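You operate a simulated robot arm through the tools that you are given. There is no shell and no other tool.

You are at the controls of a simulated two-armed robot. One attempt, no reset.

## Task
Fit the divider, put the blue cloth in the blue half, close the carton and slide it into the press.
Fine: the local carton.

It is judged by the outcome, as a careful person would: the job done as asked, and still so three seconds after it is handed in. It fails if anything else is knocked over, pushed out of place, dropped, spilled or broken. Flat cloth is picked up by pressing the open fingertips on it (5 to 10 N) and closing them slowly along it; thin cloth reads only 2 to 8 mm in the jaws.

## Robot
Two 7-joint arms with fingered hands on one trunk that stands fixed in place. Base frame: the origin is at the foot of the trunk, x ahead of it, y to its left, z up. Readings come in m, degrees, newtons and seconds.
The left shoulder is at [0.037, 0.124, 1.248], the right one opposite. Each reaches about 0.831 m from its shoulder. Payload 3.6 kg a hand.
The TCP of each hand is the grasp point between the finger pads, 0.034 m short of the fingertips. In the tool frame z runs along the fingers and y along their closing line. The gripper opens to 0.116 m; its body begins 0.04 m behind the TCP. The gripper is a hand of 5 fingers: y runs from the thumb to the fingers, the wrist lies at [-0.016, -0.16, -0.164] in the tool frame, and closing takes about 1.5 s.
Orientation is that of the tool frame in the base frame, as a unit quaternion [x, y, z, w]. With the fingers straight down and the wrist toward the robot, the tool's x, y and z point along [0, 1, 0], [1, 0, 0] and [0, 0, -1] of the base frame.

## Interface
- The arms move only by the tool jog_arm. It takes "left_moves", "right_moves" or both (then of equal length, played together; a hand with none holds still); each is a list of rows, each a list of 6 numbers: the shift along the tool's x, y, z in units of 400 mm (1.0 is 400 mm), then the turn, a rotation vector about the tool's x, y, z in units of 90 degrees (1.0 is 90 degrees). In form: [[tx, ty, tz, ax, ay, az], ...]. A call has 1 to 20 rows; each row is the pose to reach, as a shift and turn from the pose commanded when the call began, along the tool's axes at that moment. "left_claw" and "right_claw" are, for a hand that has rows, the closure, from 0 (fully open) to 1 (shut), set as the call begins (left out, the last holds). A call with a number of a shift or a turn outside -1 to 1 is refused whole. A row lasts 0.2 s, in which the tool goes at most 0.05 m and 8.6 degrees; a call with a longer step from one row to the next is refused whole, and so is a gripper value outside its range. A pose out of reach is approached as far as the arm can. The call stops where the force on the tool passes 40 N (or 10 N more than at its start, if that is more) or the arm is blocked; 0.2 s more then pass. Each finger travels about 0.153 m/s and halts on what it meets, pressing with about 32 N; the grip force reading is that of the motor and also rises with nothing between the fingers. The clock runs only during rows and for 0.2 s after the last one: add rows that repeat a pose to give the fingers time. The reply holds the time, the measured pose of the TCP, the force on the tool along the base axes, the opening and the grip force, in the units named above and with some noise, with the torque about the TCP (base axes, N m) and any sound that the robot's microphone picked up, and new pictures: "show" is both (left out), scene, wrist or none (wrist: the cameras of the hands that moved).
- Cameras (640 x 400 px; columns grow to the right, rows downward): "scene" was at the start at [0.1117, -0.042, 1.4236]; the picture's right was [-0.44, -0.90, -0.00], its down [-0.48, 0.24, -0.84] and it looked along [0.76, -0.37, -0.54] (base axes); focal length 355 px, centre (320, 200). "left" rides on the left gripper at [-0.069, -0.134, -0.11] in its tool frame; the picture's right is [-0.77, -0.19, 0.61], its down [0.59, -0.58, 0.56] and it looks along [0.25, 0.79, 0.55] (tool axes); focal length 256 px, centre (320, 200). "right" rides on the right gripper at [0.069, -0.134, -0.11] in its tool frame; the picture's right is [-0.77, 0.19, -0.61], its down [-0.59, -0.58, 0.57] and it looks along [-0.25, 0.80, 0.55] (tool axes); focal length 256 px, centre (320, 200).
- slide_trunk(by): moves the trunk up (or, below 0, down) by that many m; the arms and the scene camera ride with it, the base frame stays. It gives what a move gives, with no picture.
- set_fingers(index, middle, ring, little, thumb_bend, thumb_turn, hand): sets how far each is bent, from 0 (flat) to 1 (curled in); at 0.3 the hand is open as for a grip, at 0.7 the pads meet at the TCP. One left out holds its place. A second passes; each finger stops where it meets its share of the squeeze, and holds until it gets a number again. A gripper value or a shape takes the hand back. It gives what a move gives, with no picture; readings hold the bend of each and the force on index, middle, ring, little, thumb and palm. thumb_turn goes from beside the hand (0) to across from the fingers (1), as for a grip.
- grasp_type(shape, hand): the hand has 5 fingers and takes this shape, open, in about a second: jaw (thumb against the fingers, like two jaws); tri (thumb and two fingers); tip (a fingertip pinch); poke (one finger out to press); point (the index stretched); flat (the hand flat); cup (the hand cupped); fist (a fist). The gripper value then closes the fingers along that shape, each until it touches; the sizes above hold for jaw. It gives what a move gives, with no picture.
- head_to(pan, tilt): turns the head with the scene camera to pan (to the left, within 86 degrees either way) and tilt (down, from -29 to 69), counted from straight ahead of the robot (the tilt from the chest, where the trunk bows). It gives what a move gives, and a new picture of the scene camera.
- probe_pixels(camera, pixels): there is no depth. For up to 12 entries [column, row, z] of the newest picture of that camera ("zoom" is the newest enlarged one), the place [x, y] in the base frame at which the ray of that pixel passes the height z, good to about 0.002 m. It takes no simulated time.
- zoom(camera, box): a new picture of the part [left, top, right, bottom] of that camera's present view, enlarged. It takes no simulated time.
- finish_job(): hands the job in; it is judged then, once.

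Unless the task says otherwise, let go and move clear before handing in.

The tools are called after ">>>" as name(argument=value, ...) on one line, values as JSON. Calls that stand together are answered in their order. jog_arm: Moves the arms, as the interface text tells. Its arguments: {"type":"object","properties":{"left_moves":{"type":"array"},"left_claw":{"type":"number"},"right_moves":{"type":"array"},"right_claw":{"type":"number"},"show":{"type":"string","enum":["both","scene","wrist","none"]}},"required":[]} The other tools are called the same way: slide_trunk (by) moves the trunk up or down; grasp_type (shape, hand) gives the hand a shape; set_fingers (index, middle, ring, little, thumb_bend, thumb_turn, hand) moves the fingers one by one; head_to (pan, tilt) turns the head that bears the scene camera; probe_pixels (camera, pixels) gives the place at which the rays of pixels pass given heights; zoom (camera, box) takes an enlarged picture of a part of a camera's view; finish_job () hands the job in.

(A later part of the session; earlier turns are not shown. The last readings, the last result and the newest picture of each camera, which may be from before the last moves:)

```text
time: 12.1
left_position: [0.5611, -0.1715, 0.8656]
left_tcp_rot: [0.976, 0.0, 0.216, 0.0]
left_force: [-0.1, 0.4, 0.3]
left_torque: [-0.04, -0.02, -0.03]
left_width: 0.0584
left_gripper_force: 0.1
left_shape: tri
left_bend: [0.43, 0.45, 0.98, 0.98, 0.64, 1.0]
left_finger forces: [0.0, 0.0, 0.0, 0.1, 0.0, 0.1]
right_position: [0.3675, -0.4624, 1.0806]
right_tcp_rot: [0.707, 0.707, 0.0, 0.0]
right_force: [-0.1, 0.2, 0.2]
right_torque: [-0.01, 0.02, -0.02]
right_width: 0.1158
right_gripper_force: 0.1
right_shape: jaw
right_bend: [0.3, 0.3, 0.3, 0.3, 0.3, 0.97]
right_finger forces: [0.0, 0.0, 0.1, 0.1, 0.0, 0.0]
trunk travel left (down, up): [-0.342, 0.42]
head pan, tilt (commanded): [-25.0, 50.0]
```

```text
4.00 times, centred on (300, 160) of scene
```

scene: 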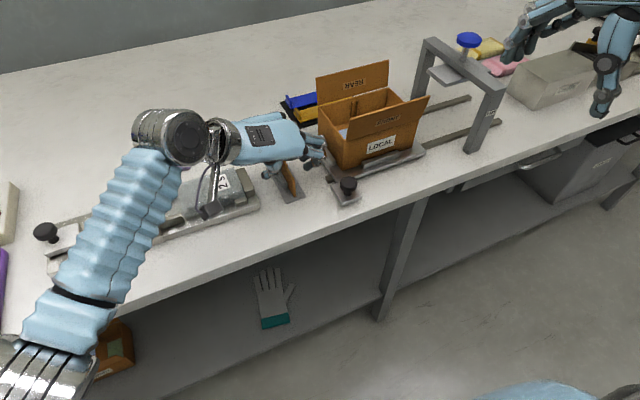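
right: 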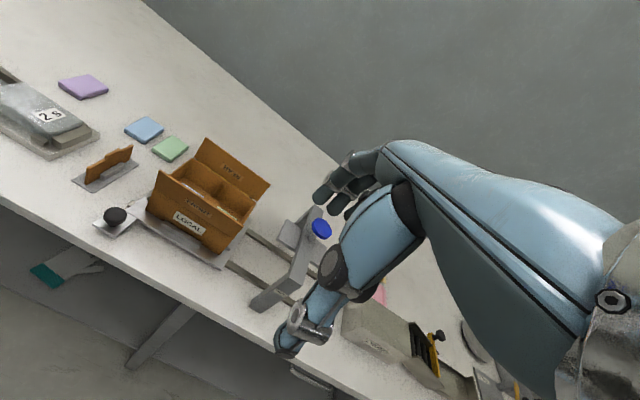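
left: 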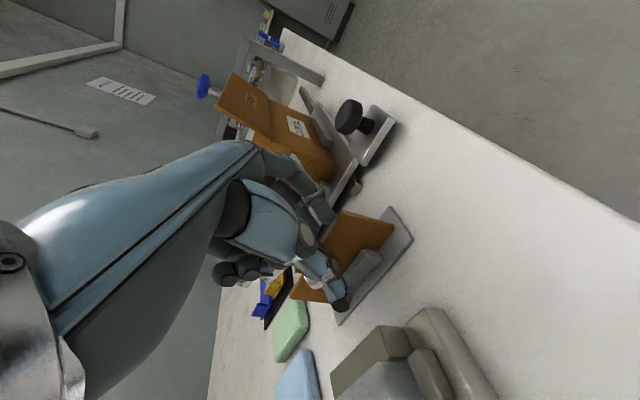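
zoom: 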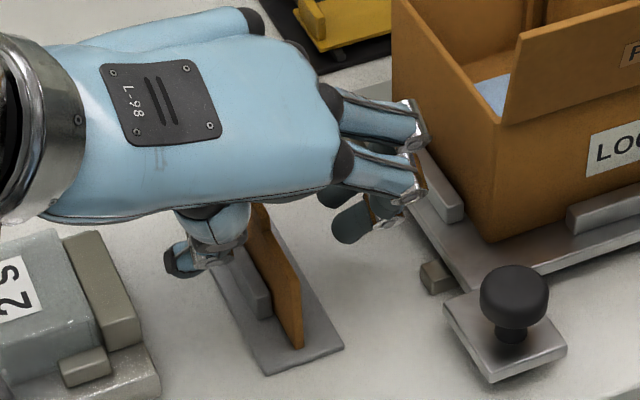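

The tips straddle the tab with no contact. I'll close in a gentle stage first and watch finger forces.

>>> jog_arm(left_moves=[[0, 0, 0, 0, 0, 0], [0, 0, 0, 0, 0, 0], [0, 0, 0, 0, 0, 0]], left_claw=0.75, show="none")

>>> zoom(camera="scene", box=[250, 110, 350, 210])

>>> zoom(camera="right", box=[80, 60, 200, 160])

```text
time: 12.9
left_position: [0.5611, -0.1708, 0.8649]
left_tcp_rot: [0.976, 0.001, 0.216, 0.0]
left_force: [-0.1, 0.0, 0.5]
left_torque: [0.01, -0.01, 0.0]
left_width: 0.0294
left_gripper_force: 0.1
left_shape: tri
left_bend: [0.54, 0.56, 0.98, 0.98, 0.7, 1.0]
left_finger forces: [0.0, 0.0, 0.1, 0.0, 0.0, 0.0]
right_position: [0.3696, -0.4617, 1.0812]
right_tcp_rot: [0.707, 0.707, 0.0, 0.0]
right_force: [-0.4, -0.4, 0.6]
right_torque: [0.03, 0.0, 0.0]
right_width: 0.1158
right_gripper_force: 0.0
right_shape: jaw
right_bend: [0.3, 0.3, 0.3, 0.3, 0.3, 0.97]
right_finger forces: [0.0, 0.0, 0.0, 0.0, 0.0, 0.0]
trunk travel left (down, up): [-0.342, 0.42]
head pan, tilt (commanded): [-25.0, 50.0]
```

```text
4.00 times, centred on (300, 160) of scene
```

zoom: 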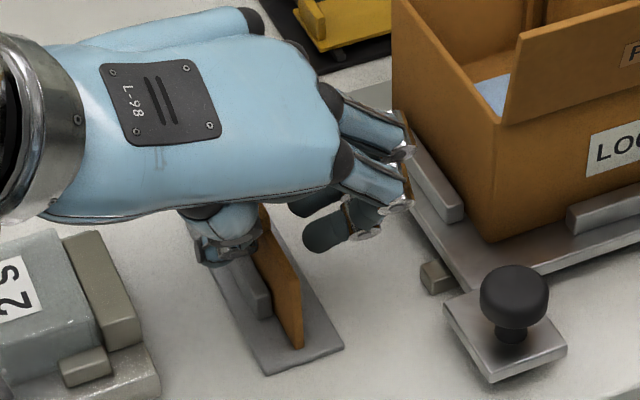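

```text
4.00 times, centred on (140, 110) of right
```

zoom: 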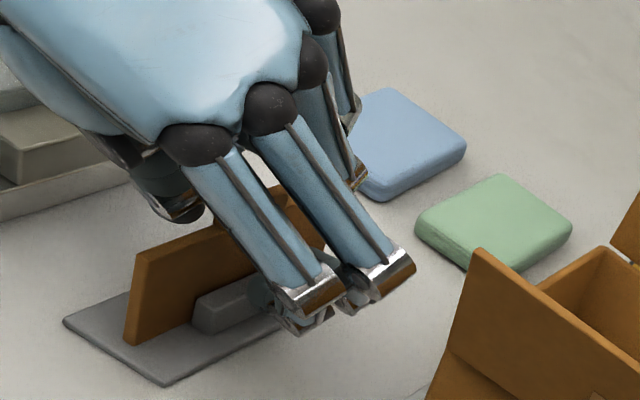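

Thumb is at its meeting position with no force, fingers still closing. I'll close further.

>>> jog_arm(left_moves=[[0, 0, 0, 0, 0, 0], [0, 0, 0, 0, 0, 0], [0, 0, 0, 0, 0, 0]], left_claw=0.88, show="none")

>>> jog_arm(left_moves=[[0, 0, 0, 0, 0, 0], [0, 0, 0, 0, 0, 0], [0, 0, 0, 0, 0, 0], [0, 0, 0, 0, 0, 0]], left_claw=1.0, show="none")

>>> zoom(camera="scene", box=[250, 110, 350, 210])

>>> zoom(camera="right", box=[80, 60, 200, 160])

```text
time: 13.7
left_position: [0.5613, -0.1718, 0.8653]
left_tcp_rot: [0.976, 0.001, 0.216, 0.001]
left_force: [-0.3, 0.3, 0.2]
left_torque: [0.01, 0.01, -0.02]
left_width: 0.0139
left_gripper_force: 0.1
left_shape: tri
left_bend: [0.65, 0.63, 0.98, 0.98, 0.7, 1.0]
left_finger forces: [0.0, 0.0, 0.1, 0.0, 0.0, 0.0]
right_position: [0.3678, -0.4618, 1.0816]
right_tcp_rot: [0.707, 0.707, 0.0, 0.0]
right_force: [-0.3, 0.1, 0.2]
right_torque: [0.02, -0.01, 0.01]
right_width: 0.116
right_gripper_force: 0.0
right_shape: jaw
right_bend: [0.3, 0.3, 0.3, 0.3, 0.3, 0.97]
right_finger forces: [0.0, 0.1, 0.1, 0.0, 0.0, 0.1]
trunk travel left (down, up): [-0.342, 0.42]
head pan, tilt (commanded): [-25.0, 50.0]
```

```text
time: 14.7
left_position: [0.5607, -0.1736, 0.8646]
left_tcp_rot: [0.976, 0.001, 0.216, 0.0]
left_force: [0.9, -9.5, -2.2]
left_torque: [-0.47, -0.01, -0.14]
left_width: 0.0034
left_gripper_force: 32.2
left_shape: tri
left_bend: [0.7, 0.7, 1.0, 1.0, 0.69, 1.0]
left_finger forces: [15.4, 16.4, 0.0, 0.0, 21.9, 0.0]
right_position: [0.3676, -0.463, 1.0809]
right_tcp_rot: [0.708, 0.706, 0.001, -0.001]
right_force: [-0.7, -0.7, -0.4]
right_torque: [0.02, 0.0, -0.02]
right_width: 0.1159
right_gripper_force: 0.1
right_shape: jaw
right_bend: [0.3, 0.3, 0.3, 0.3, 0.3, 0.97]
right_finger forces: [0.0, 0.0, 0.1, 0.0, 0.1, 0.0]
trunk travel left (down, up): [-0.342, 0.42]
head pan, tilt (commanded): [-25.0, 50.0]
```

```text
4.00 times, centred on (300, 160) of scene
```

zoom: 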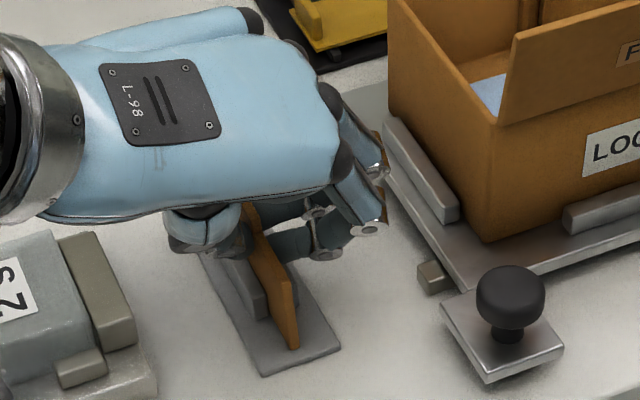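

```text
4.00 times, centred on (140, 110) of right
```

zoom: 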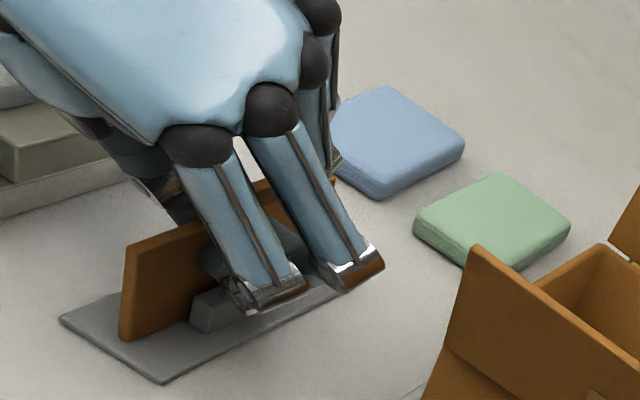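

The divider is gripped (3.4 mm, 32 N); a 9.5 N side force shows the hand wants to sit slightly toward −y. I'll relieve this by shifting 3 mm before lifting.

>>> jog_arm(left_moves=[[0, 0.004, 0, 0, 0, 0], [0, 0.0075, 0, 0, 0, 0], [0, 0.0075, 0, 0, 0, 0]], show="none")

```text
time: 15.5
left_position: [0.5609, -0.1746, 0.8651]
left_tcp_rot: [0.976, 0.0, 0.217, -0.001]
left_force: [0.2, -3.1, -0.6]
left_torque: [-0.2, 0.03, -0.09]
left_width: 0.0034
left_gripper_force: 32.2
left_shape: tri
left_bend: [0.7, 0.7, 1.0, 1.0, 0.69, 1.0]
left_finger forces: [12.5, 14.3, 0.1, 0.0, 23.3, 0.1]
right_position: [0.3669, -0.4622, 1.0813]
right_tcp_rot: [0.707, 0.708, 0.0, -0.002]
right_force: [1.4, -0.5, -0.7]
right_torque: [0.03, -0.01, 0.01]
right_width: 0.1158
right_gripper_force: 0.1
right_shape: jaw
right_bend: [0.3, 0.3, 0.3, 0.3, 0.3, 0.97]
right_finger forces: [0.1, 0.2, 0.1, 0.0, 0.1, 0.0]
trunk travel left (down, up): [-0.342, 0.42]
head pan, tilt (commanded): [-25.0, 50.0]
```

Force is down to 3 N. I'll relieve the remainder and lift the divider straight up 80 mm.

>>> jog_arm(left_moves=[[0, 0.0035, 0, 0, 0, 0], [0.0106, 0.0035, -0.0227, 0, 0, 0], [0.0211, 0.0035, -0.0453, 0, 0, 0], [0.0317, 0.0035, -0.068, 0, 0, 0], [0.0423, 0.0035, -0.0906, 0, 0, 0], [0.0634, 0.0035, -0.1359, 0, 0, 0], [0.0845, 0.0035, -0.1813, 0, 0, 0], [0.0845, 0.0035, -0.1813, 0, 0, 0]])

>>> zoom(camera="scene", box=[230, 60, 350, 210])

>>> zoom(camera="right", box=[60, 20, 220, 160])

```text
time: 17.3
left_position: [0.5596, -0.1758, 0.9459]
left_tcp_rot: [0.976, 0.0, 0.217, -0.001]
left_force: [0.6, -0.2, -0.4]
left_torque: [0.03, 0.03, -0.01]
left_width: 0.003
left_gripper_force: 31.7
left_shape: tri
left_bend: [0.7, 0.7, 1.0, 1.0, 0.68, 1.0]
left_finger forces: [12.7, 13.4, 0.0, 0.1, 26.1, 0.0]
right_position: [0.3681, -0.4612, 1.0816]
right_tcp_rot: [0.707, 0.707, 0.0, 0.0]
right_force: [0.1, 0.4, 0.3]
right_torque: [-0.02, -0.01, 0.02]
right_width: 0.1161
right_gripper_force: 0.1
right_shape: jaw
right_bend: [0.3, 0.3, 0.3, 0.3, 0.3, 0.97]
right_finger forces: [0.1, 0.1, 0.0, 0.0, 0.0, 0.1]
trunk travel left (down, up): [-0.342, 0.42]
head pan, tilt (commanded): [-25.0, 50.0]
```

scene: 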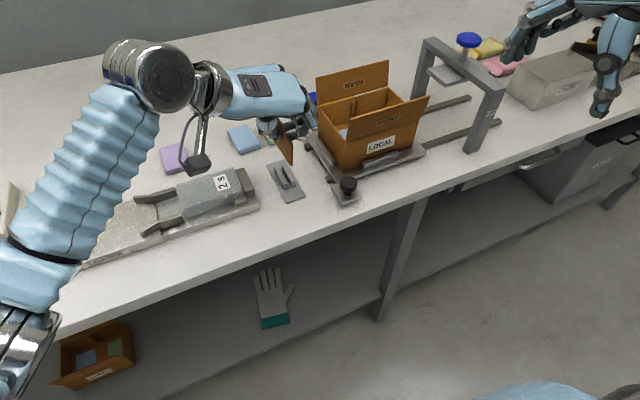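
left: 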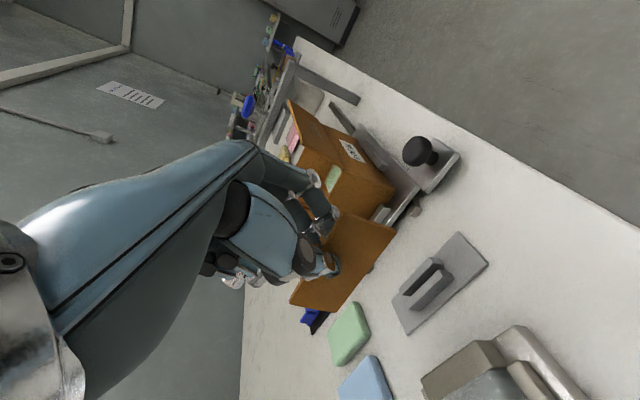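

```text
2.67 times, centred on (290, 135) of scene
```

zoom: 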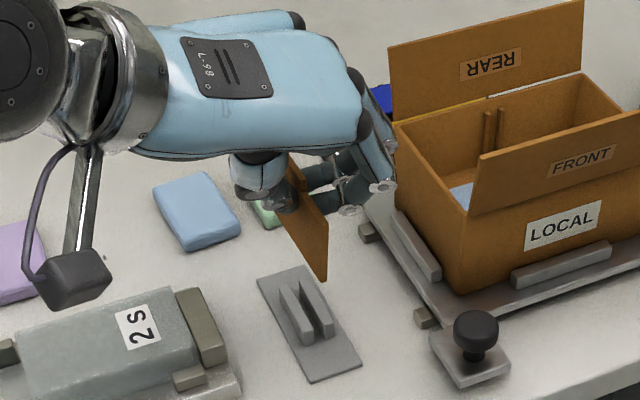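

```text
2.86 times, centred on (140, 90) of right
```

zoom: 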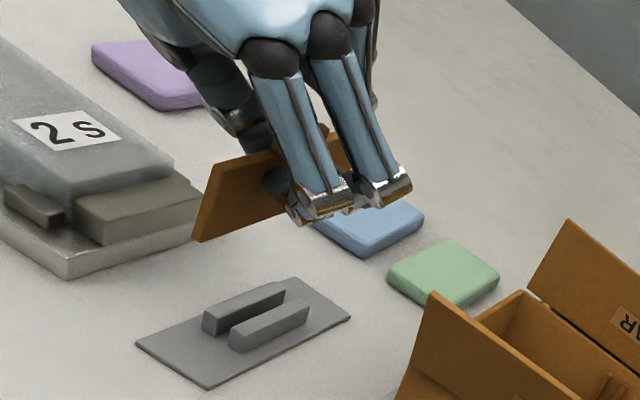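

The divider is held cleanly and the holder stayed put. I'll raise the right hand so its camera looks down into the carton, to measure the slot posts and the held divider.

>>> jog_arm(right_moves=[[0.02, 0, -0.05, 0, 0, 0], [0.04, 0, -0.1, 0, 0, 0], [0.06, 0, -0.15, 0, 0, 0], [0.08, 0, -0.2, 0, 0, 0], [0.1, 0, -0.25, 0, 0, 0], [0.1, 0, -0.3, 0, 0, 0], [0.1, 0, -0.3, 0, 0, 0]], show="wrist")

>>> zoom(camera="right", box=[100, 130, 300, 280])

>>> zoom(camera="scene", box=[300, 60, 440, 180])

```text
time: 18.9
left_position: [0.56, -0.1748, 0.9454]
left_tcp_rot: [0.976, 0.001, 0.216, 0.0]
left_force: [-1.6, 0.5, 0.4]
left_torque: [-0.01, 0.03, -0.01]
left_width: 0.003
left_gripper_force: 32.3
left_shape: tri
left_bend: [0.7, 0.7, 1.0, 1.0, 0.68, 1.0]
left_finger forces: [12.7, 13.4, 0.0, 0.0, 26.1, 0.1]
right_position: [0.3693, -0.4224, 1.2022]
right_tcp_rot: [0.708, 0.707, 0.0, -0.001]
right_force: [0.0, -0.7, -0.2]
right_torque: [0.03, -0.02, 0.0]
right_width: 0.1159
right_gripper_force: 0.1
right_shape: jaw
right_bend: [0.3, 0.3, 0.3, 0.3, 0.3, 0.97]
right_finger forces: [0.1, 0.0, 0.0, 0.0, 0.0, 0.0]
trunk travel left (down, up): [-0.342, 0.42]
head pan, tilt (commanded): [-25.0, 50.0]
```

right: 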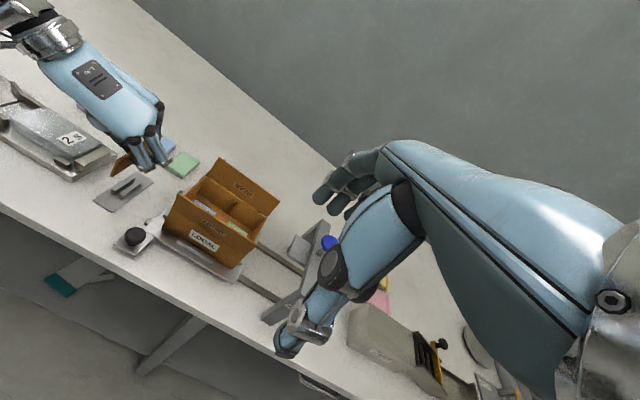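

```text
2.67 times, centred on (200, 205) of right
```

zoom: 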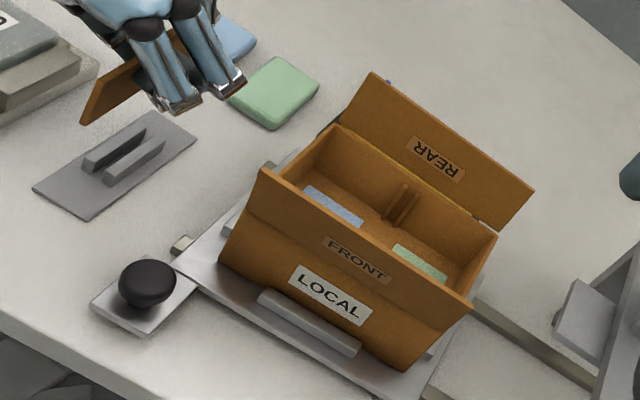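

```text
3.33 times, centred on (370, 120) of scene
```

zoom: 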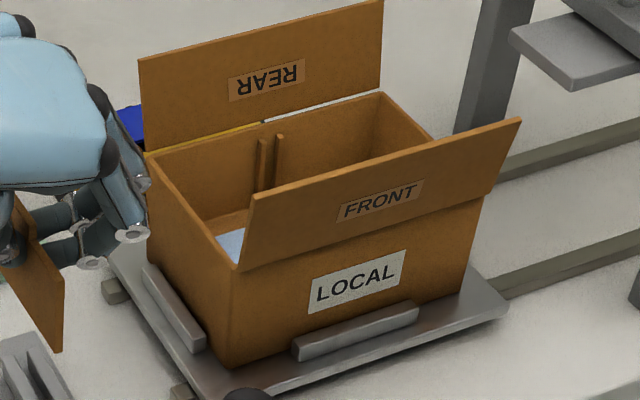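

I'll zoom tighter on the rear posts from both cameras to find the slot centre, and probe via the zoom picture.

>>> zoom(camera="right", box=[190, 170, 270, 220])

>>> zoom(camera="scene", box=[310, 80, 390, 130])

```text
8.00 times, centred on (230, 195) of right
```

zoom: 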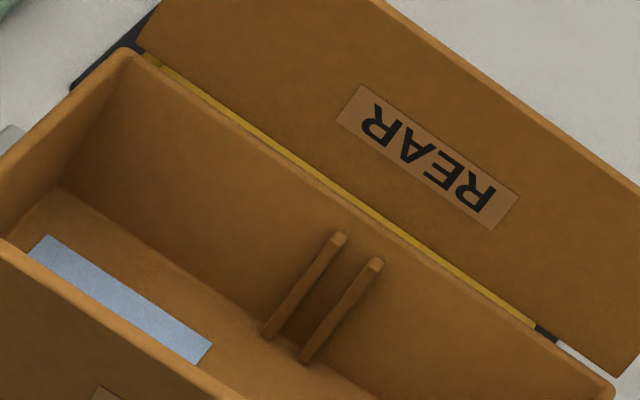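

```text
8.00 times, centred on (350, 105) of scene
```

zoom: 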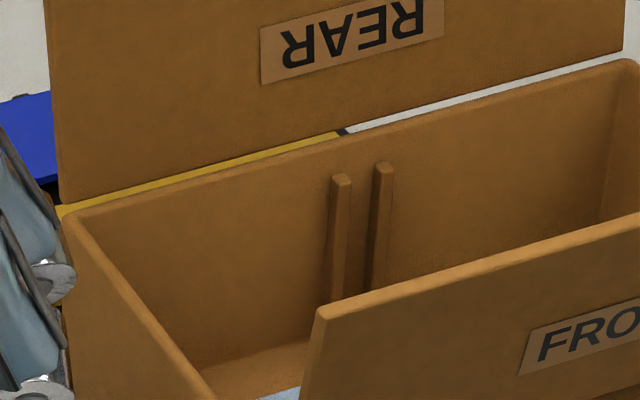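

>>> probe_pixels(camera="scene", pixels=[[355.25, 101.5, 0.87], [355.25, 101.5, 0.9], [318.6, 131.6, 0.88], [318.6, 131.6, 0.91], [388, 113, 0.88], [388, 113, 0.91]])

>>> probe_pixels(camera="right", pixels=[[234.5, 201.2, 0.87], [234.5, 201.2, 0.9], [225.9, 213.4, 0.82], [225.9, 213.4, 0.84], [205.6, 176.4, 0.88], [205.6, 176.4, 0.91], [266, 218.3, 0.88], [266, 218.3, 0.91]])

>>> zoom(camera="scene", box=[280, 100, 360, 160])

```text
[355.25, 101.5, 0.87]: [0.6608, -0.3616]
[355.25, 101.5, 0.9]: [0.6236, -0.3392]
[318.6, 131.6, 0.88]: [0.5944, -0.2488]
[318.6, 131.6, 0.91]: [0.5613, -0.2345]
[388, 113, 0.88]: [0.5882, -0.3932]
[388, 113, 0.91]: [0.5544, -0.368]
```

```text
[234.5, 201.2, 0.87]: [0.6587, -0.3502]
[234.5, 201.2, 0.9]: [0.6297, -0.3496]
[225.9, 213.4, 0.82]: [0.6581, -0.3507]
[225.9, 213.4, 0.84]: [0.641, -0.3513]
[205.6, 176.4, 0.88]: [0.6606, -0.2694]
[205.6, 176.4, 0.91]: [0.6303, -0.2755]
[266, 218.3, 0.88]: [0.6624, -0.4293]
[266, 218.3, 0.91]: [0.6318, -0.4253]
```

```text
6.67 times, centred on (320, 130) of scene
```

zoom: 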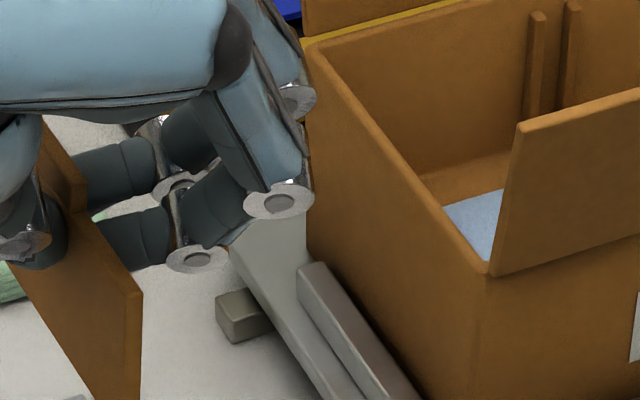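

The slot centre is at y≈-0.350, x≈0.642, with post tops at z≈0.886. Now I'll measure where the held divider's near edge sits relative to the TCP.

>>> zoom(camera="right", box=[100, 140, 170, 190])

>>> zoom(camera="scene", box=[260, 110, 320, 170])

```text
8.00 times, centred on (135, 165) of right
```

zoom: 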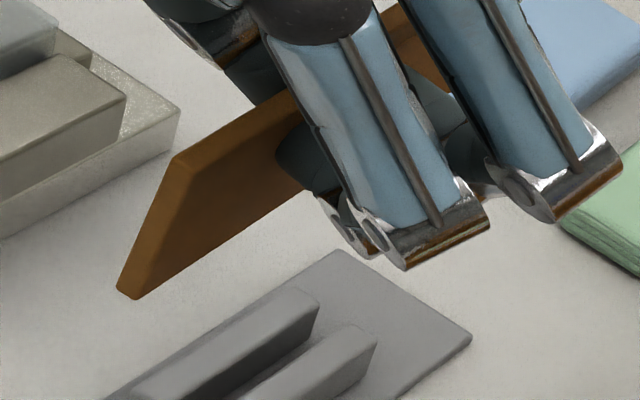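

```text
6.67 times, centred on (290, 140) of scene
```

zoom: 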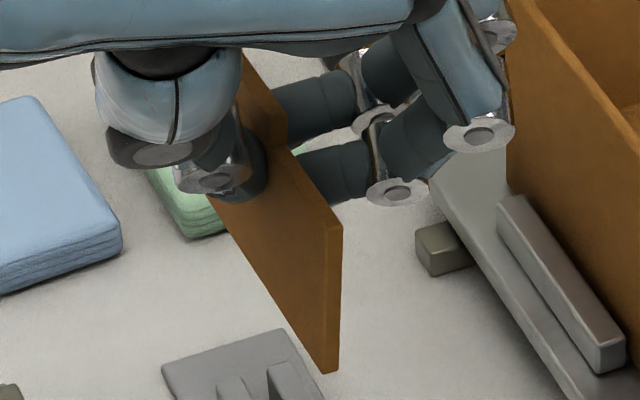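

>>> probe_pixels(camera="scene", pixels=[[292.1, 143.75, 0.9], [292.1, 143.75, 0.95], [291.65, 165.6, 0.86], [291.65, 165.6, 0.91], [345.5, 140.5, 0.88], [345.5, 140.5, 0.91]])

>>> probe_pixels(camera="right", pixels=[[117.75, 160, 0.9], [117.75, 160, 0.95], [111, 176.75, 0.86], [111, 176.75, 0.91]])

```text
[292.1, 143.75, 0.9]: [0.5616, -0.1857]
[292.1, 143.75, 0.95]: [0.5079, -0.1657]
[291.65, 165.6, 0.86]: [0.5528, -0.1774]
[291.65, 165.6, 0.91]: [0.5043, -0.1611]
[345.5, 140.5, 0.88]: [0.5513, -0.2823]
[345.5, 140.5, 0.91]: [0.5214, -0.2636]
```

```text
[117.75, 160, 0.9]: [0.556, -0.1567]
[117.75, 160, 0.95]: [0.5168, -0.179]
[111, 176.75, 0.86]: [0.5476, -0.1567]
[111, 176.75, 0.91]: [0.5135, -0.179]
```

The held divider is vertical with its bottom at z≈0.887 (58 mm below the TCP), near end at x≈0.528, plane at y≈-0.1705. Before moving over the carton I need to check the hand's clearance to the front flap, so I'll look at the palm edges in both views.

>>> zoom(camera="right", box=[30, 30, 190, 190])

>>> zoom(camera="scene", box=[180, 40, 340, 190])

```text
2.50 times, centred on (110, 110) of right
```

zoom: 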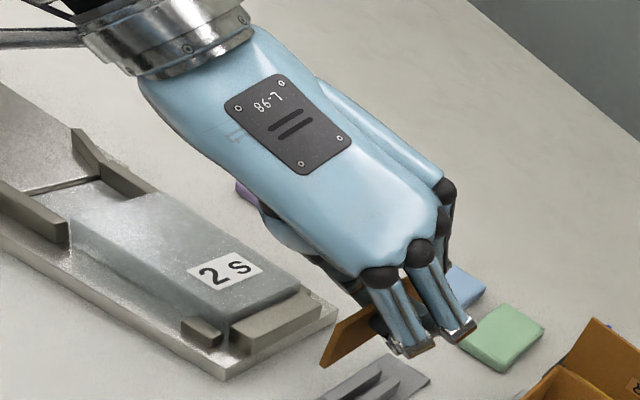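

```text
2.67 times, centred on (260, 115) of scene
```

zoom: 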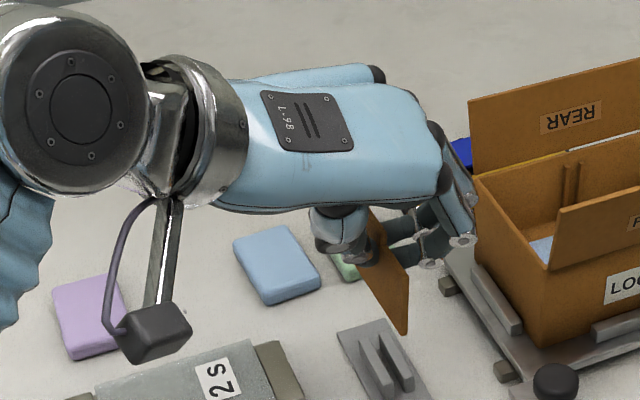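

>>> probe_pixels(camera="scene", pixels=[[306, 107.5, 0.95], [306, 107.5, 1.05], [304, 114, 0.95], [304, 114, 1.05], [262, 118, 0.95], [262, 118, 1.05], [226, 116.5, 0.95], [226, 116.5, 1.05]])

>>> probe_pixels(camera="right", pixels=[[134, 140.8, 0.95], [134, 140.8, 1.05], [124, 138, 0.95], [124, 138, 1.05], [90, 112, 0.95], [90, 112, 1.05], [47, 73, 0.95], [47, 73, 1.05]])

```text
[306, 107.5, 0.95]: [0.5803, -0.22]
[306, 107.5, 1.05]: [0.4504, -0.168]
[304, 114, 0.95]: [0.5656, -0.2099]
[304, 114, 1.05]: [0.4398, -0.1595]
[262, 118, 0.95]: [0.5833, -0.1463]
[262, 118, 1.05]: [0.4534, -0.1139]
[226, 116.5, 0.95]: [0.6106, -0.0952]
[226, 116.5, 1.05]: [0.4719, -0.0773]
```

```text
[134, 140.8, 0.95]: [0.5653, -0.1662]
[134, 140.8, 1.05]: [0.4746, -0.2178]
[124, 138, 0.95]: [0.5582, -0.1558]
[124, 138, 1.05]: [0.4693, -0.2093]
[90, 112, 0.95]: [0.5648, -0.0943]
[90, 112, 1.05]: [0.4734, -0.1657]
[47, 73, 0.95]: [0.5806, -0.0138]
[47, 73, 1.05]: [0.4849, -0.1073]
```

>>> probe_pixels(camera="scene", pixels=[[314, 130.3, 0.9], [314, 130.3, 0.95], [316.5, 114.5, 0.9], [316.5, 114.5, 0.95]])

>>> probe_pixels(camera="right", pixels=[[148.75, 170, 0.9], [148.75, 170, 0.95], [165, 163.5, 0.9], [165, 163.5, 0.95]])

```text
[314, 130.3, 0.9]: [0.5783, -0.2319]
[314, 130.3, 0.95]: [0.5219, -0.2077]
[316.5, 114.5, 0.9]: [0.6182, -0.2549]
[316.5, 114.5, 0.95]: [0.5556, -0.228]
```

```text
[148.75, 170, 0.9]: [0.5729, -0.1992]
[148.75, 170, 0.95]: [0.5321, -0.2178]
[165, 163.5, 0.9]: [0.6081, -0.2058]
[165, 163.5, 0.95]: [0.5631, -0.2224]
```

Index knuckle sits about 45 mm nearer and 57 mm above the TCP, so at final depth it will only just brush the front flap. I'll travel at TCP z≈0.975 (divider bottom 16 mm over the rim) to a point above the slot.

>>> jog_arm(left_moves=[[0.0363, 0, -0.0245, 0, 0, 0], [0.0725, 0, -0.049, 0, 0, 0], [0.0725, 0.07, -0.049, 0, 0, 0], [0.0725, 0.14, -0.049, 0, 0, 0], [0.0725, 0.21, -0.049, 0, 0, 0], [0.0725, 0.28, -0.049, 0, 0, 0], [0.0725, 0.35, -0.049, 0, 0, 0], [0.0725, 0.42, -0.049, 0, 0, 0], [0.0725, 0.4488, -0.049, 0, 0, 0], [0.0725, 0.4488, -0.049, 0, 0, 0]])

>>> zoom(camera="right", box=[120, 100, 300, 260])

>>> zoom(camera="scene", box=[270, 40, 440, 190])

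```text
time: 21.1
left_position: [0.5799, -0.3566, 0.9742]
left_tcp_rot: [0.976, 0.0, 0.217, 0.0]
left_force: [0.6, -0.6, 0.2]
left_torque: [0.0, 0.06, 0.0]
left_width: 0.0031
left_gripper_force: 32.0
left_shape: tri
left_bend: [0.7, 0.7, 1.0, 1.0, 0.68, 1.0]
left_finger forces: [12.7, 13.3, 0.1, 0.0, 26.0, 0.1]
right_position: [0.3691, -0.423, 1.2024]
right_tcp_rot: [0.707, 0.708, 0.0, 0.0]
right_force: [0.2, 0.3, -0.6]
right_torque: [0.0, 0.0, 0.02]
right_width: 0.1159
right_gripper_force: 0.1
right_shape: jaw
right_bend: [0.3, 0.3, 0.3, 0.3, 0.3, 0.97]
right_finger forces: [0.1, 0.1, 0.1, 0.1, 0.0, 0.0]
trunk travel left (down, up): [-0.342, 0.42]
head pan, tilt (commanded): [-25.0, 50.0]
```

scene: 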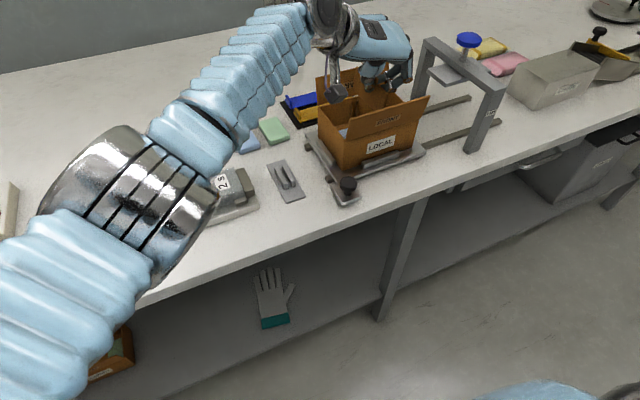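
left: 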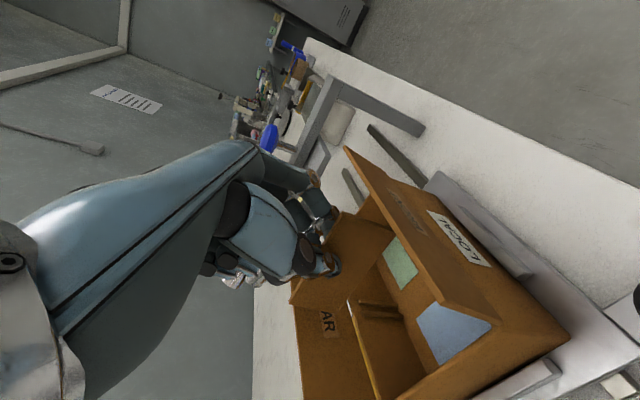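

```text
2.50 times, centred on (210, 180) of right
```

zoom: 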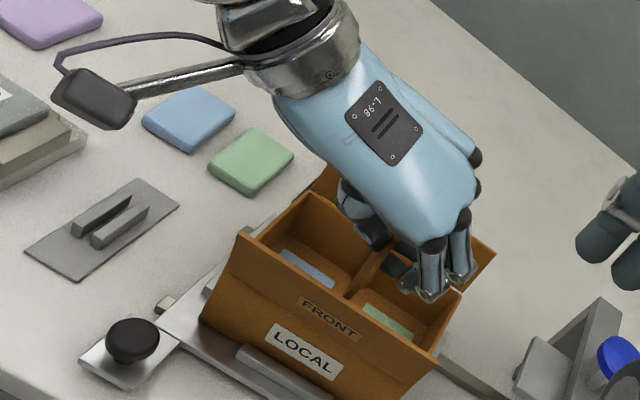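

```text
2.67 times, centred on (355, 115) of scene
```

zoom: 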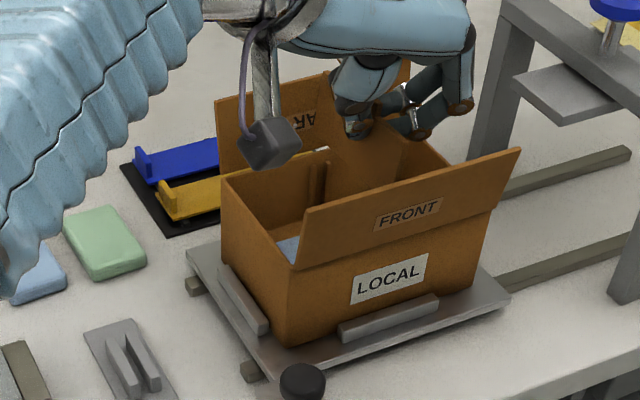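

Reached (0.580,-0.357,0.974) as commanded. I'll zoom in from all three cameras to check alignment of the divider with the slot.

>>> zoom(camera="left", box=[280, 180, 480, 380])

>>> zoom(camera="right", box=[190, 165, 280, 230])

>>> zoom(camera="scene", box=[310, 70, 410, 150])

```text
2.00 times, centred on (380, 280) of left
```

zoom: 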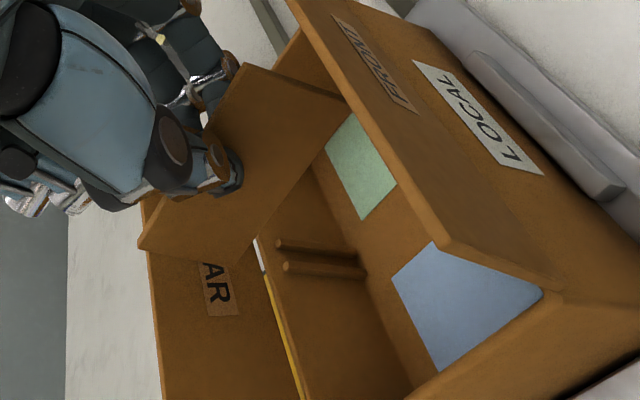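

```text
6.15 times, centred on (235, 198) of right
```

zoom: 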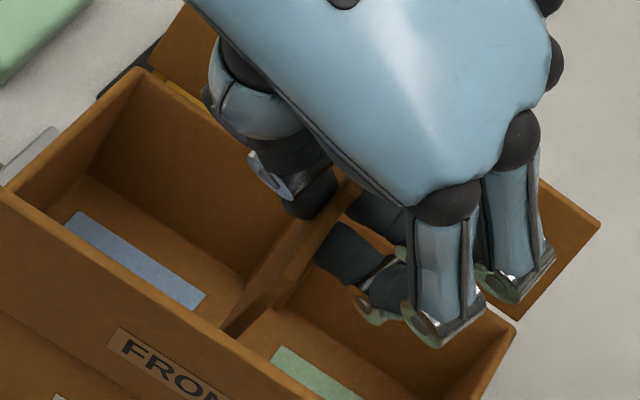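

```text
5.00 times, centred on (360, 110) of scene
```

zoom: 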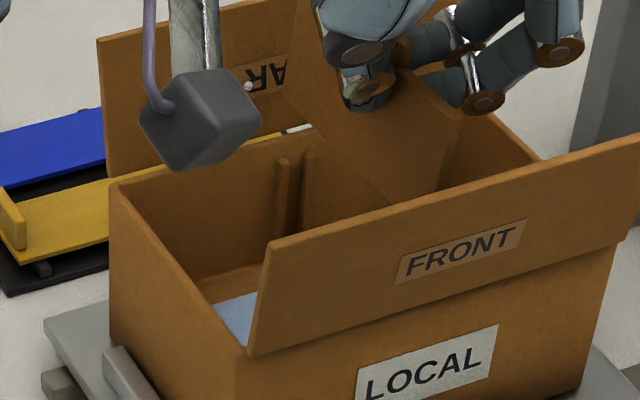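

The right camera sits almost in the divider's plane, so I'll zoom in tightly on its edge-on view.

>>> zoom(camera="right", box=[210, 190, 250, 225])

>>> probe_pixels(camera="left", pixels=[[340, 311, 0.9], [340, 311, 0.93], [394, 231.5, 0.9], [394, 231.5, 0.93], [357.5, 302.5, 0.886], [362.5, 313.5, 0.886], [360, 308, 0.886], [360, 308, 0.87]])

```text
11.43 times, centred on (230, 208) of right
```

zoom: 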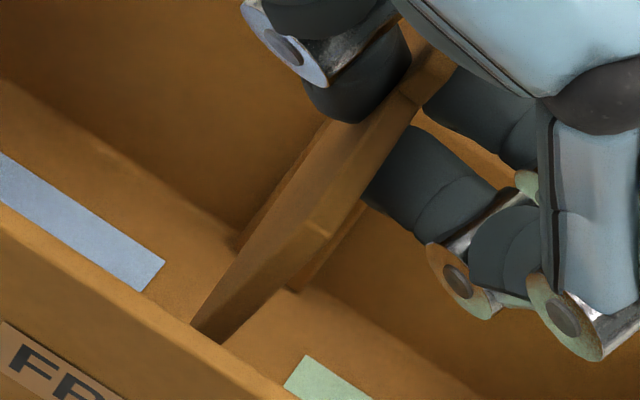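

```text
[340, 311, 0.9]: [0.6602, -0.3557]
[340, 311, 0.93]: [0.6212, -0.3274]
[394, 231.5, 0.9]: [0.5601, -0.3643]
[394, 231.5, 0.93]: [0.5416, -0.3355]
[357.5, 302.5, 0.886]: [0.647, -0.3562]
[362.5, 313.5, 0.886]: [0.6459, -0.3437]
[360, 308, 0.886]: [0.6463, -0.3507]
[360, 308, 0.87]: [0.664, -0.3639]
```

>>> probe_pixels(camera="right", pixels=[[230, 210.4, 0.95], [230, 210.4, 0.9633], [230, 210.4, 0.97], [238.3, 197.9, 0.963], [238.3, 197.9, 0.975], [226.9, 208.8, 0.85], [224, 211, 0.83], [231.3, 214, 0.85]])

>>> zoom(camera="left", box=[310, 210, 410, 330])

```text
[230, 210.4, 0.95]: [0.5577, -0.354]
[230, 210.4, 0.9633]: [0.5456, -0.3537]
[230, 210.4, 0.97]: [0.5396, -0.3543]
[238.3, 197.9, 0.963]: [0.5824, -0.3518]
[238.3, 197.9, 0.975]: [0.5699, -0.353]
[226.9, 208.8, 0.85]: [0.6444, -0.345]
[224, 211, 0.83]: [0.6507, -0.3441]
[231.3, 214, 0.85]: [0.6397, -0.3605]
```

```text
3.33 times, centred on (360, 270) of left
```

zoom: 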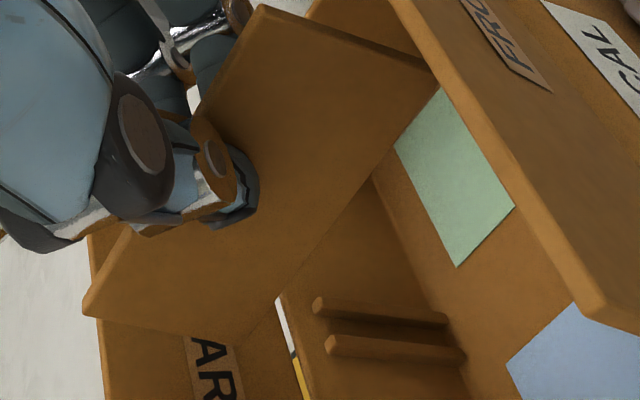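

The right camera gives the divider plane at y≈-0.3525 and its near end at x≈0.546, so only a 2 mm shift toward +y is needed. I'll lower it so the bottom enters the slot by ~1 cm, watching forces.

>>> jog_arm(left_moves=[[0, -0.005, 0, 0, 0, 0], [-0.0106, -0.005, 0.0227, 0, 0, 0], [-0.0211, -0.005, 0.0453, 0, 0, 0], [-0.0285, -0.005, 0.0612, 0, 0, 0], [-0.0348, -0.005, 0.0748, 0, 0, 0], [-0.0412, -0.005, 0.0884, 0, 0, 0], [-0.0412, -0.005, 0.0884, 0, 0, 0]])

>>> zoom(camera="right", box=[200, 180, 260, 230])

>>> zoom(camera="left", box=[290, 190, 430, 330])

>>> zoom(camera="scene", box=[310, 70, 410, 150])

```text
time: 22.7
left_position: [0.5765, -0.3546, 0.9367]
left_tcp_rot: [0.976, 0.0, 0.218, 0.001]
left_force: [-3.9, -0.7, 8.4]
left_torque: [0.04, -0.28, -0.04]
left_width: 0.0034
left_gripper_force: 31.6
left_shape: tri
left_bend: [0.7, 0.7, 1.0, 1.0, 0.68, 1.0]
left_finger forces: [13.0, 17.3, 0.1, 0.0, 30.5, 0.0]
right_position: [0.3671, -0.4229, 1.202]
right_tcp_rot: [0.707, 0.707, 0.0, 0.0]
right_force: [-0.7, -0.7, -0.6]
right_torque: [0.0, -0.02, -0.02]
right_width: 0.1157
right_gripper_force: 0.1
right_shape: jaw
right_bend: [0.3, 0.3, 0.3, 0.3, 0.3, 0.97]
right_finger forces: [0.0, 0.1, 0.0, 0.0, 0.1, 0.0]
trunk travel left (down, up): [-0.342, 0.42]
head pan, tilt (commanded): [-25.0, 50.0]
```

scene: 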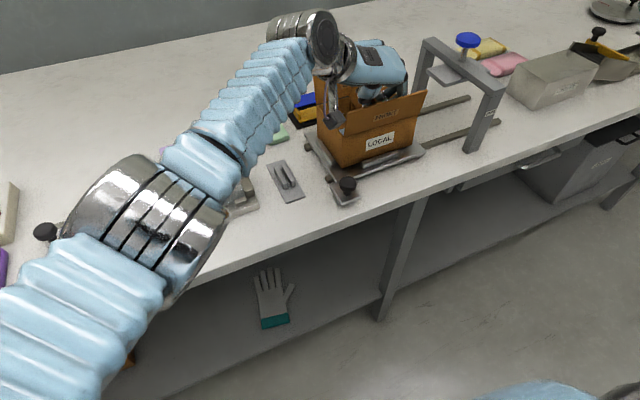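
left: 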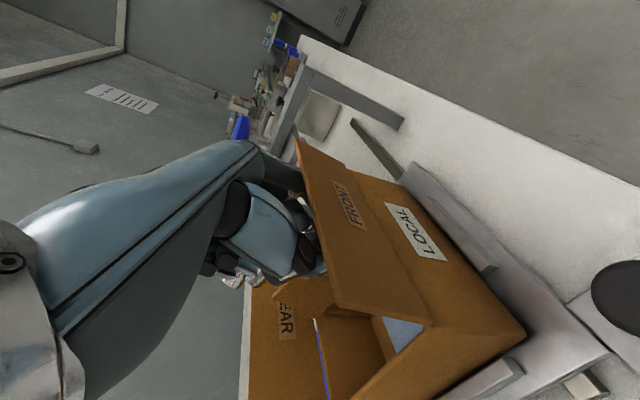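

```text
8.00 times, centred on (230, 205) of right
```

zoom: 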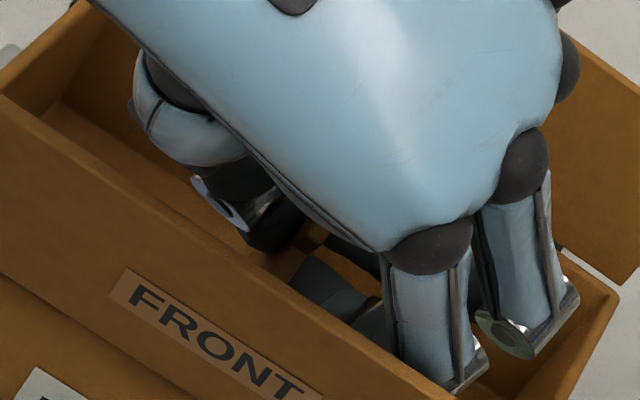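

```text
2.86 times, centred on (360, 260) of left
```

zoom: 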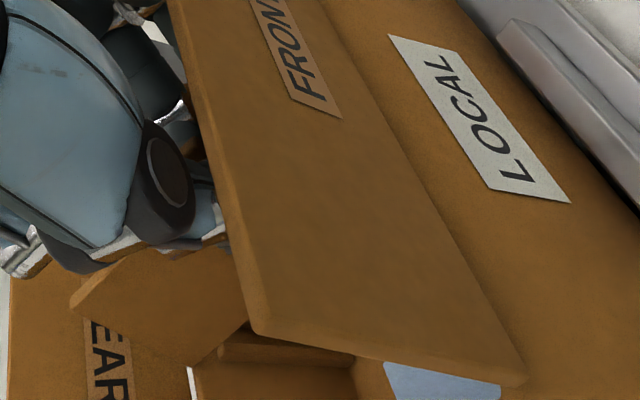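

```text
5.00 times, centred on (360, 110) of scene
```

zoom: 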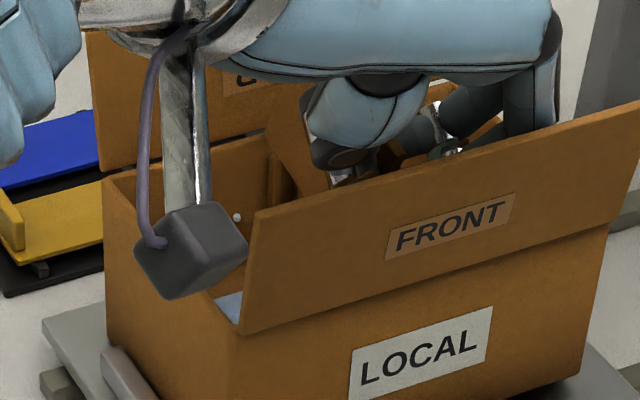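

An 8 N upward push appears, and the torque says it acts at the divider's far-bottom corner, i.e. at the rear posts. I'll zoom in on that corner in the left camera before going further.

>>> zoom(camera="left", box=[310, 270, 380, 340])

>>> zoom(camera="scene", box=[345, 70, 390, 110])

>>> zoom(camera="right", box=[215, 190, 250, 215])

```text
5.71 times, centred on (345, 305) of left
```

zoom: 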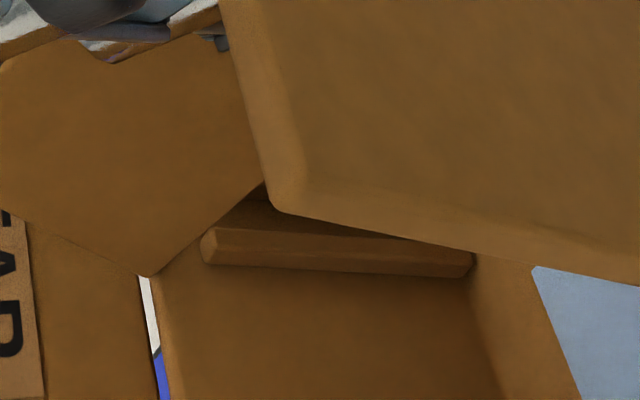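

```text
10.00 times, centred on (368, 90) of scene
```

zoom: 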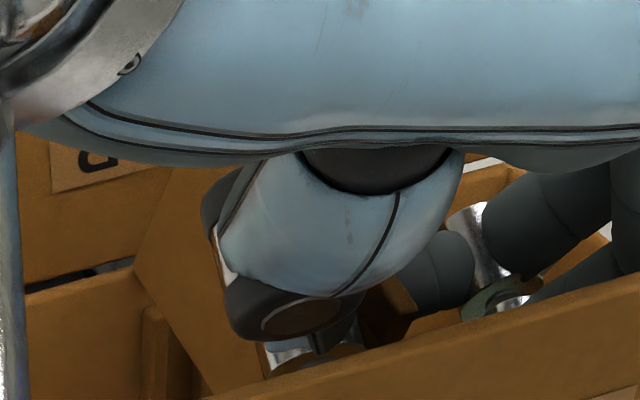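

```text
16.00 times, centred on (232, 202) of right
```

zoom: 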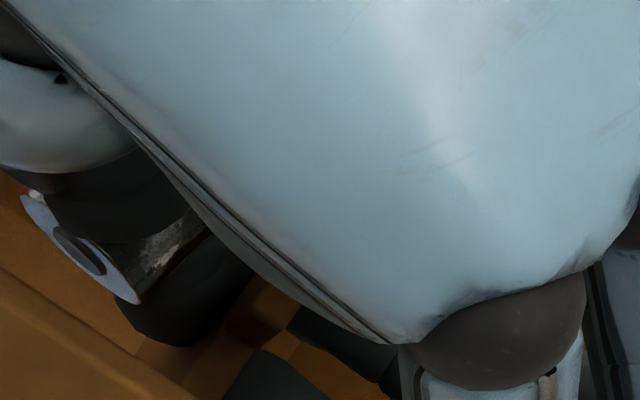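

In the left zoom the divider's far-bottom corner (148,277) lies right on the rear rim line, and likewise in the scene at (135,265). It may be resting on the rear rim; I'll probe it.

>>> probe_pixels(camera="left", pixels=[[314.9, 318.5, 0.88], [314.9, 318.5, 0.9], [314.9, 318.5, 0.91], [325.8, 312.9, 0.886], [325.8, 312.9, 0.895]])

>>> probe_pixels(camera="scene", pixels=[[349.5, 96.5, 0.88], [349.5, 96.5, 0.9], [349.5, 96.5, 0.91], [338.5, 99.5, 0.895], [351, 101.5, 0.886]])

```text
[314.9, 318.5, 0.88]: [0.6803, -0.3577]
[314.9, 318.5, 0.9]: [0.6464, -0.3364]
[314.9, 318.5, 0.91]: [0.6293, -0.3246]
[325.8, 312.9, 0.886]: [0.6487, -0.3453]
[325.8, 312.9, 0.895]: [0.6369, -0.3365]
```

```text
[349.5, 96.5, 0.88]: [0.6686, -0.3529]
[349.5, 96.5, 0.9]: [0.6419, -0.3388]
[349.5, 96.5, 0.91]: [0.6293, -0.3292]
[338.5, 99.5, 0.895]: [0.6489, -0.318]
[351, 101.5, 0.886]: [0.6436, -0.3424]
```

Both cameras put the far-bottom corner near (0.645,-0.339,0.90), on the rear rim, while the near end is at y≈-0.354. So the divider is yawed (and perhaps pitched) in the grip. I'll lift 45 mm and measure both ends.

>>> jog_arm(left_moves=[[0.0106, 0, -0.0227, 0, 0, 0], [0.0211, 0, -0.0453, 0, 0, 0], [0.0317, 0, -0.068, 0, 0, 0], [0.0476, 0, -0.102, 0, 0, 0], [0.0476, 0, -0.102, 0, 0, 0]])

>>> zoom(camera="left", box=[300, 190, 420, 330])

>>> zoom(camera="scene", box=[340, 70, 410, 130])

>>> zoom(camera="right", box=[210, 180, 260, 225])

```text
time: 23.9
left_position: [0.5796, -0.3538, 0.9805]
left_tcp_rot: [0.976, 0.001, 0.216, -0.001]
left_force: [0.6, 0.2, 1.0]
left_torque: [-0.02, 0.0, 0.01]
left_width: 0.0033
left_gripper_force: 31.5
left_shape: tri
left_bend: [0.7, 0.7, 1.0, 1.0, 0.68, 1.0]
left_finger forces: [13.6, 13.4, 0.0, 0.0, 27.0, 0.0]
right_position: [0.3694, -0.4238, 1.2029]
right_tcp_rot: [0.707, 0.708, 0.001, 0.0]
right_force: [0.5, 0.1, 0.3]
right_torque: [0.0, -0.02, 0.0]
right_width: 0.116
right_gripper_force: 0.0
right_shape: jaw
right_bend: [0.3, 0.3, 0.3, 0.3, 0.3, 0.97]
right_finger forces: [0.0, 0.0, 0.0, 0.0, 0.1, 0.1]
trunk travel left (down, up): [-0.342, 0.42]
head pan, tilt (commanded): [-25.0, 50.0]
```

scene: 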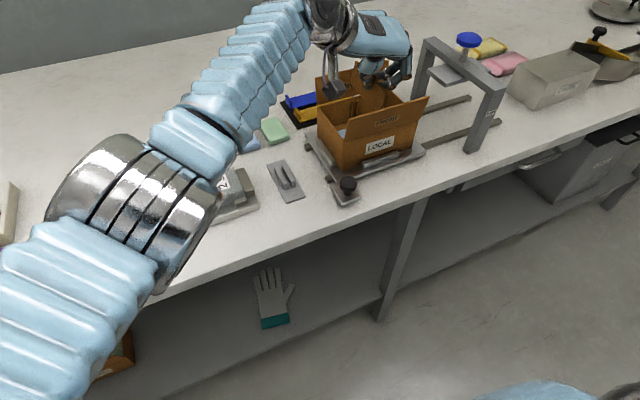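
left: 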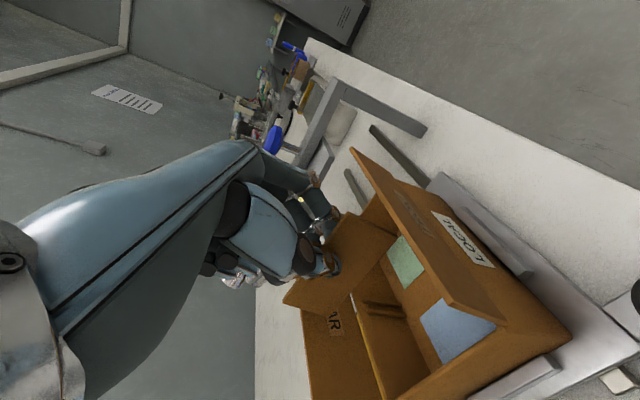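

```text
2.86 times, centred on (360, 260) of left
```

zoom: 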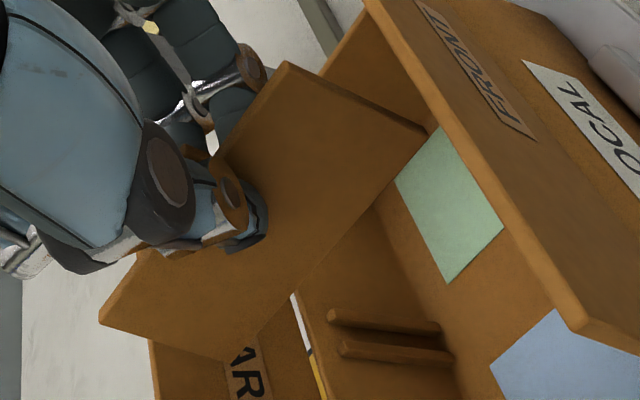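

```text
6.67 times, centred on (375, 100) of scene
```

zoom: 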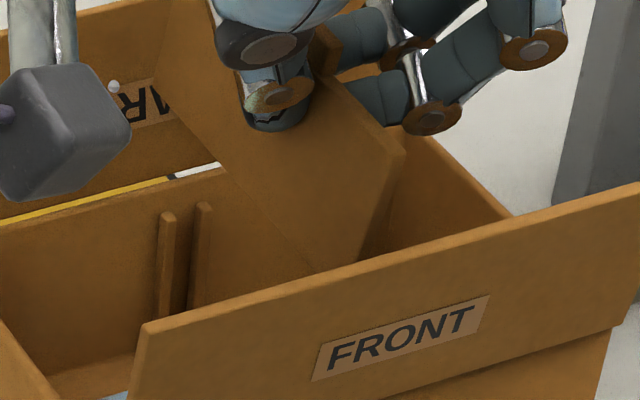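

```text
8.89 times, centred on (235, 202) of right
```

zoom: 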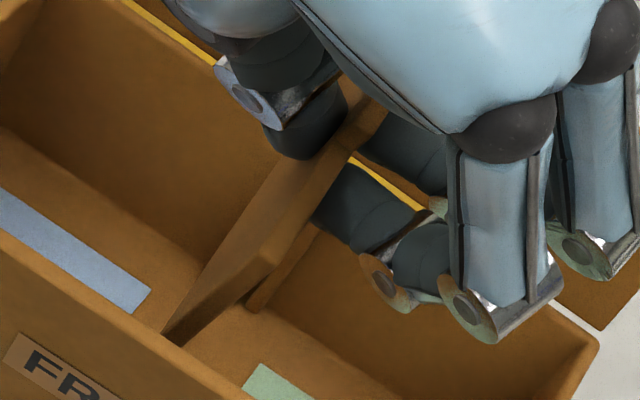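

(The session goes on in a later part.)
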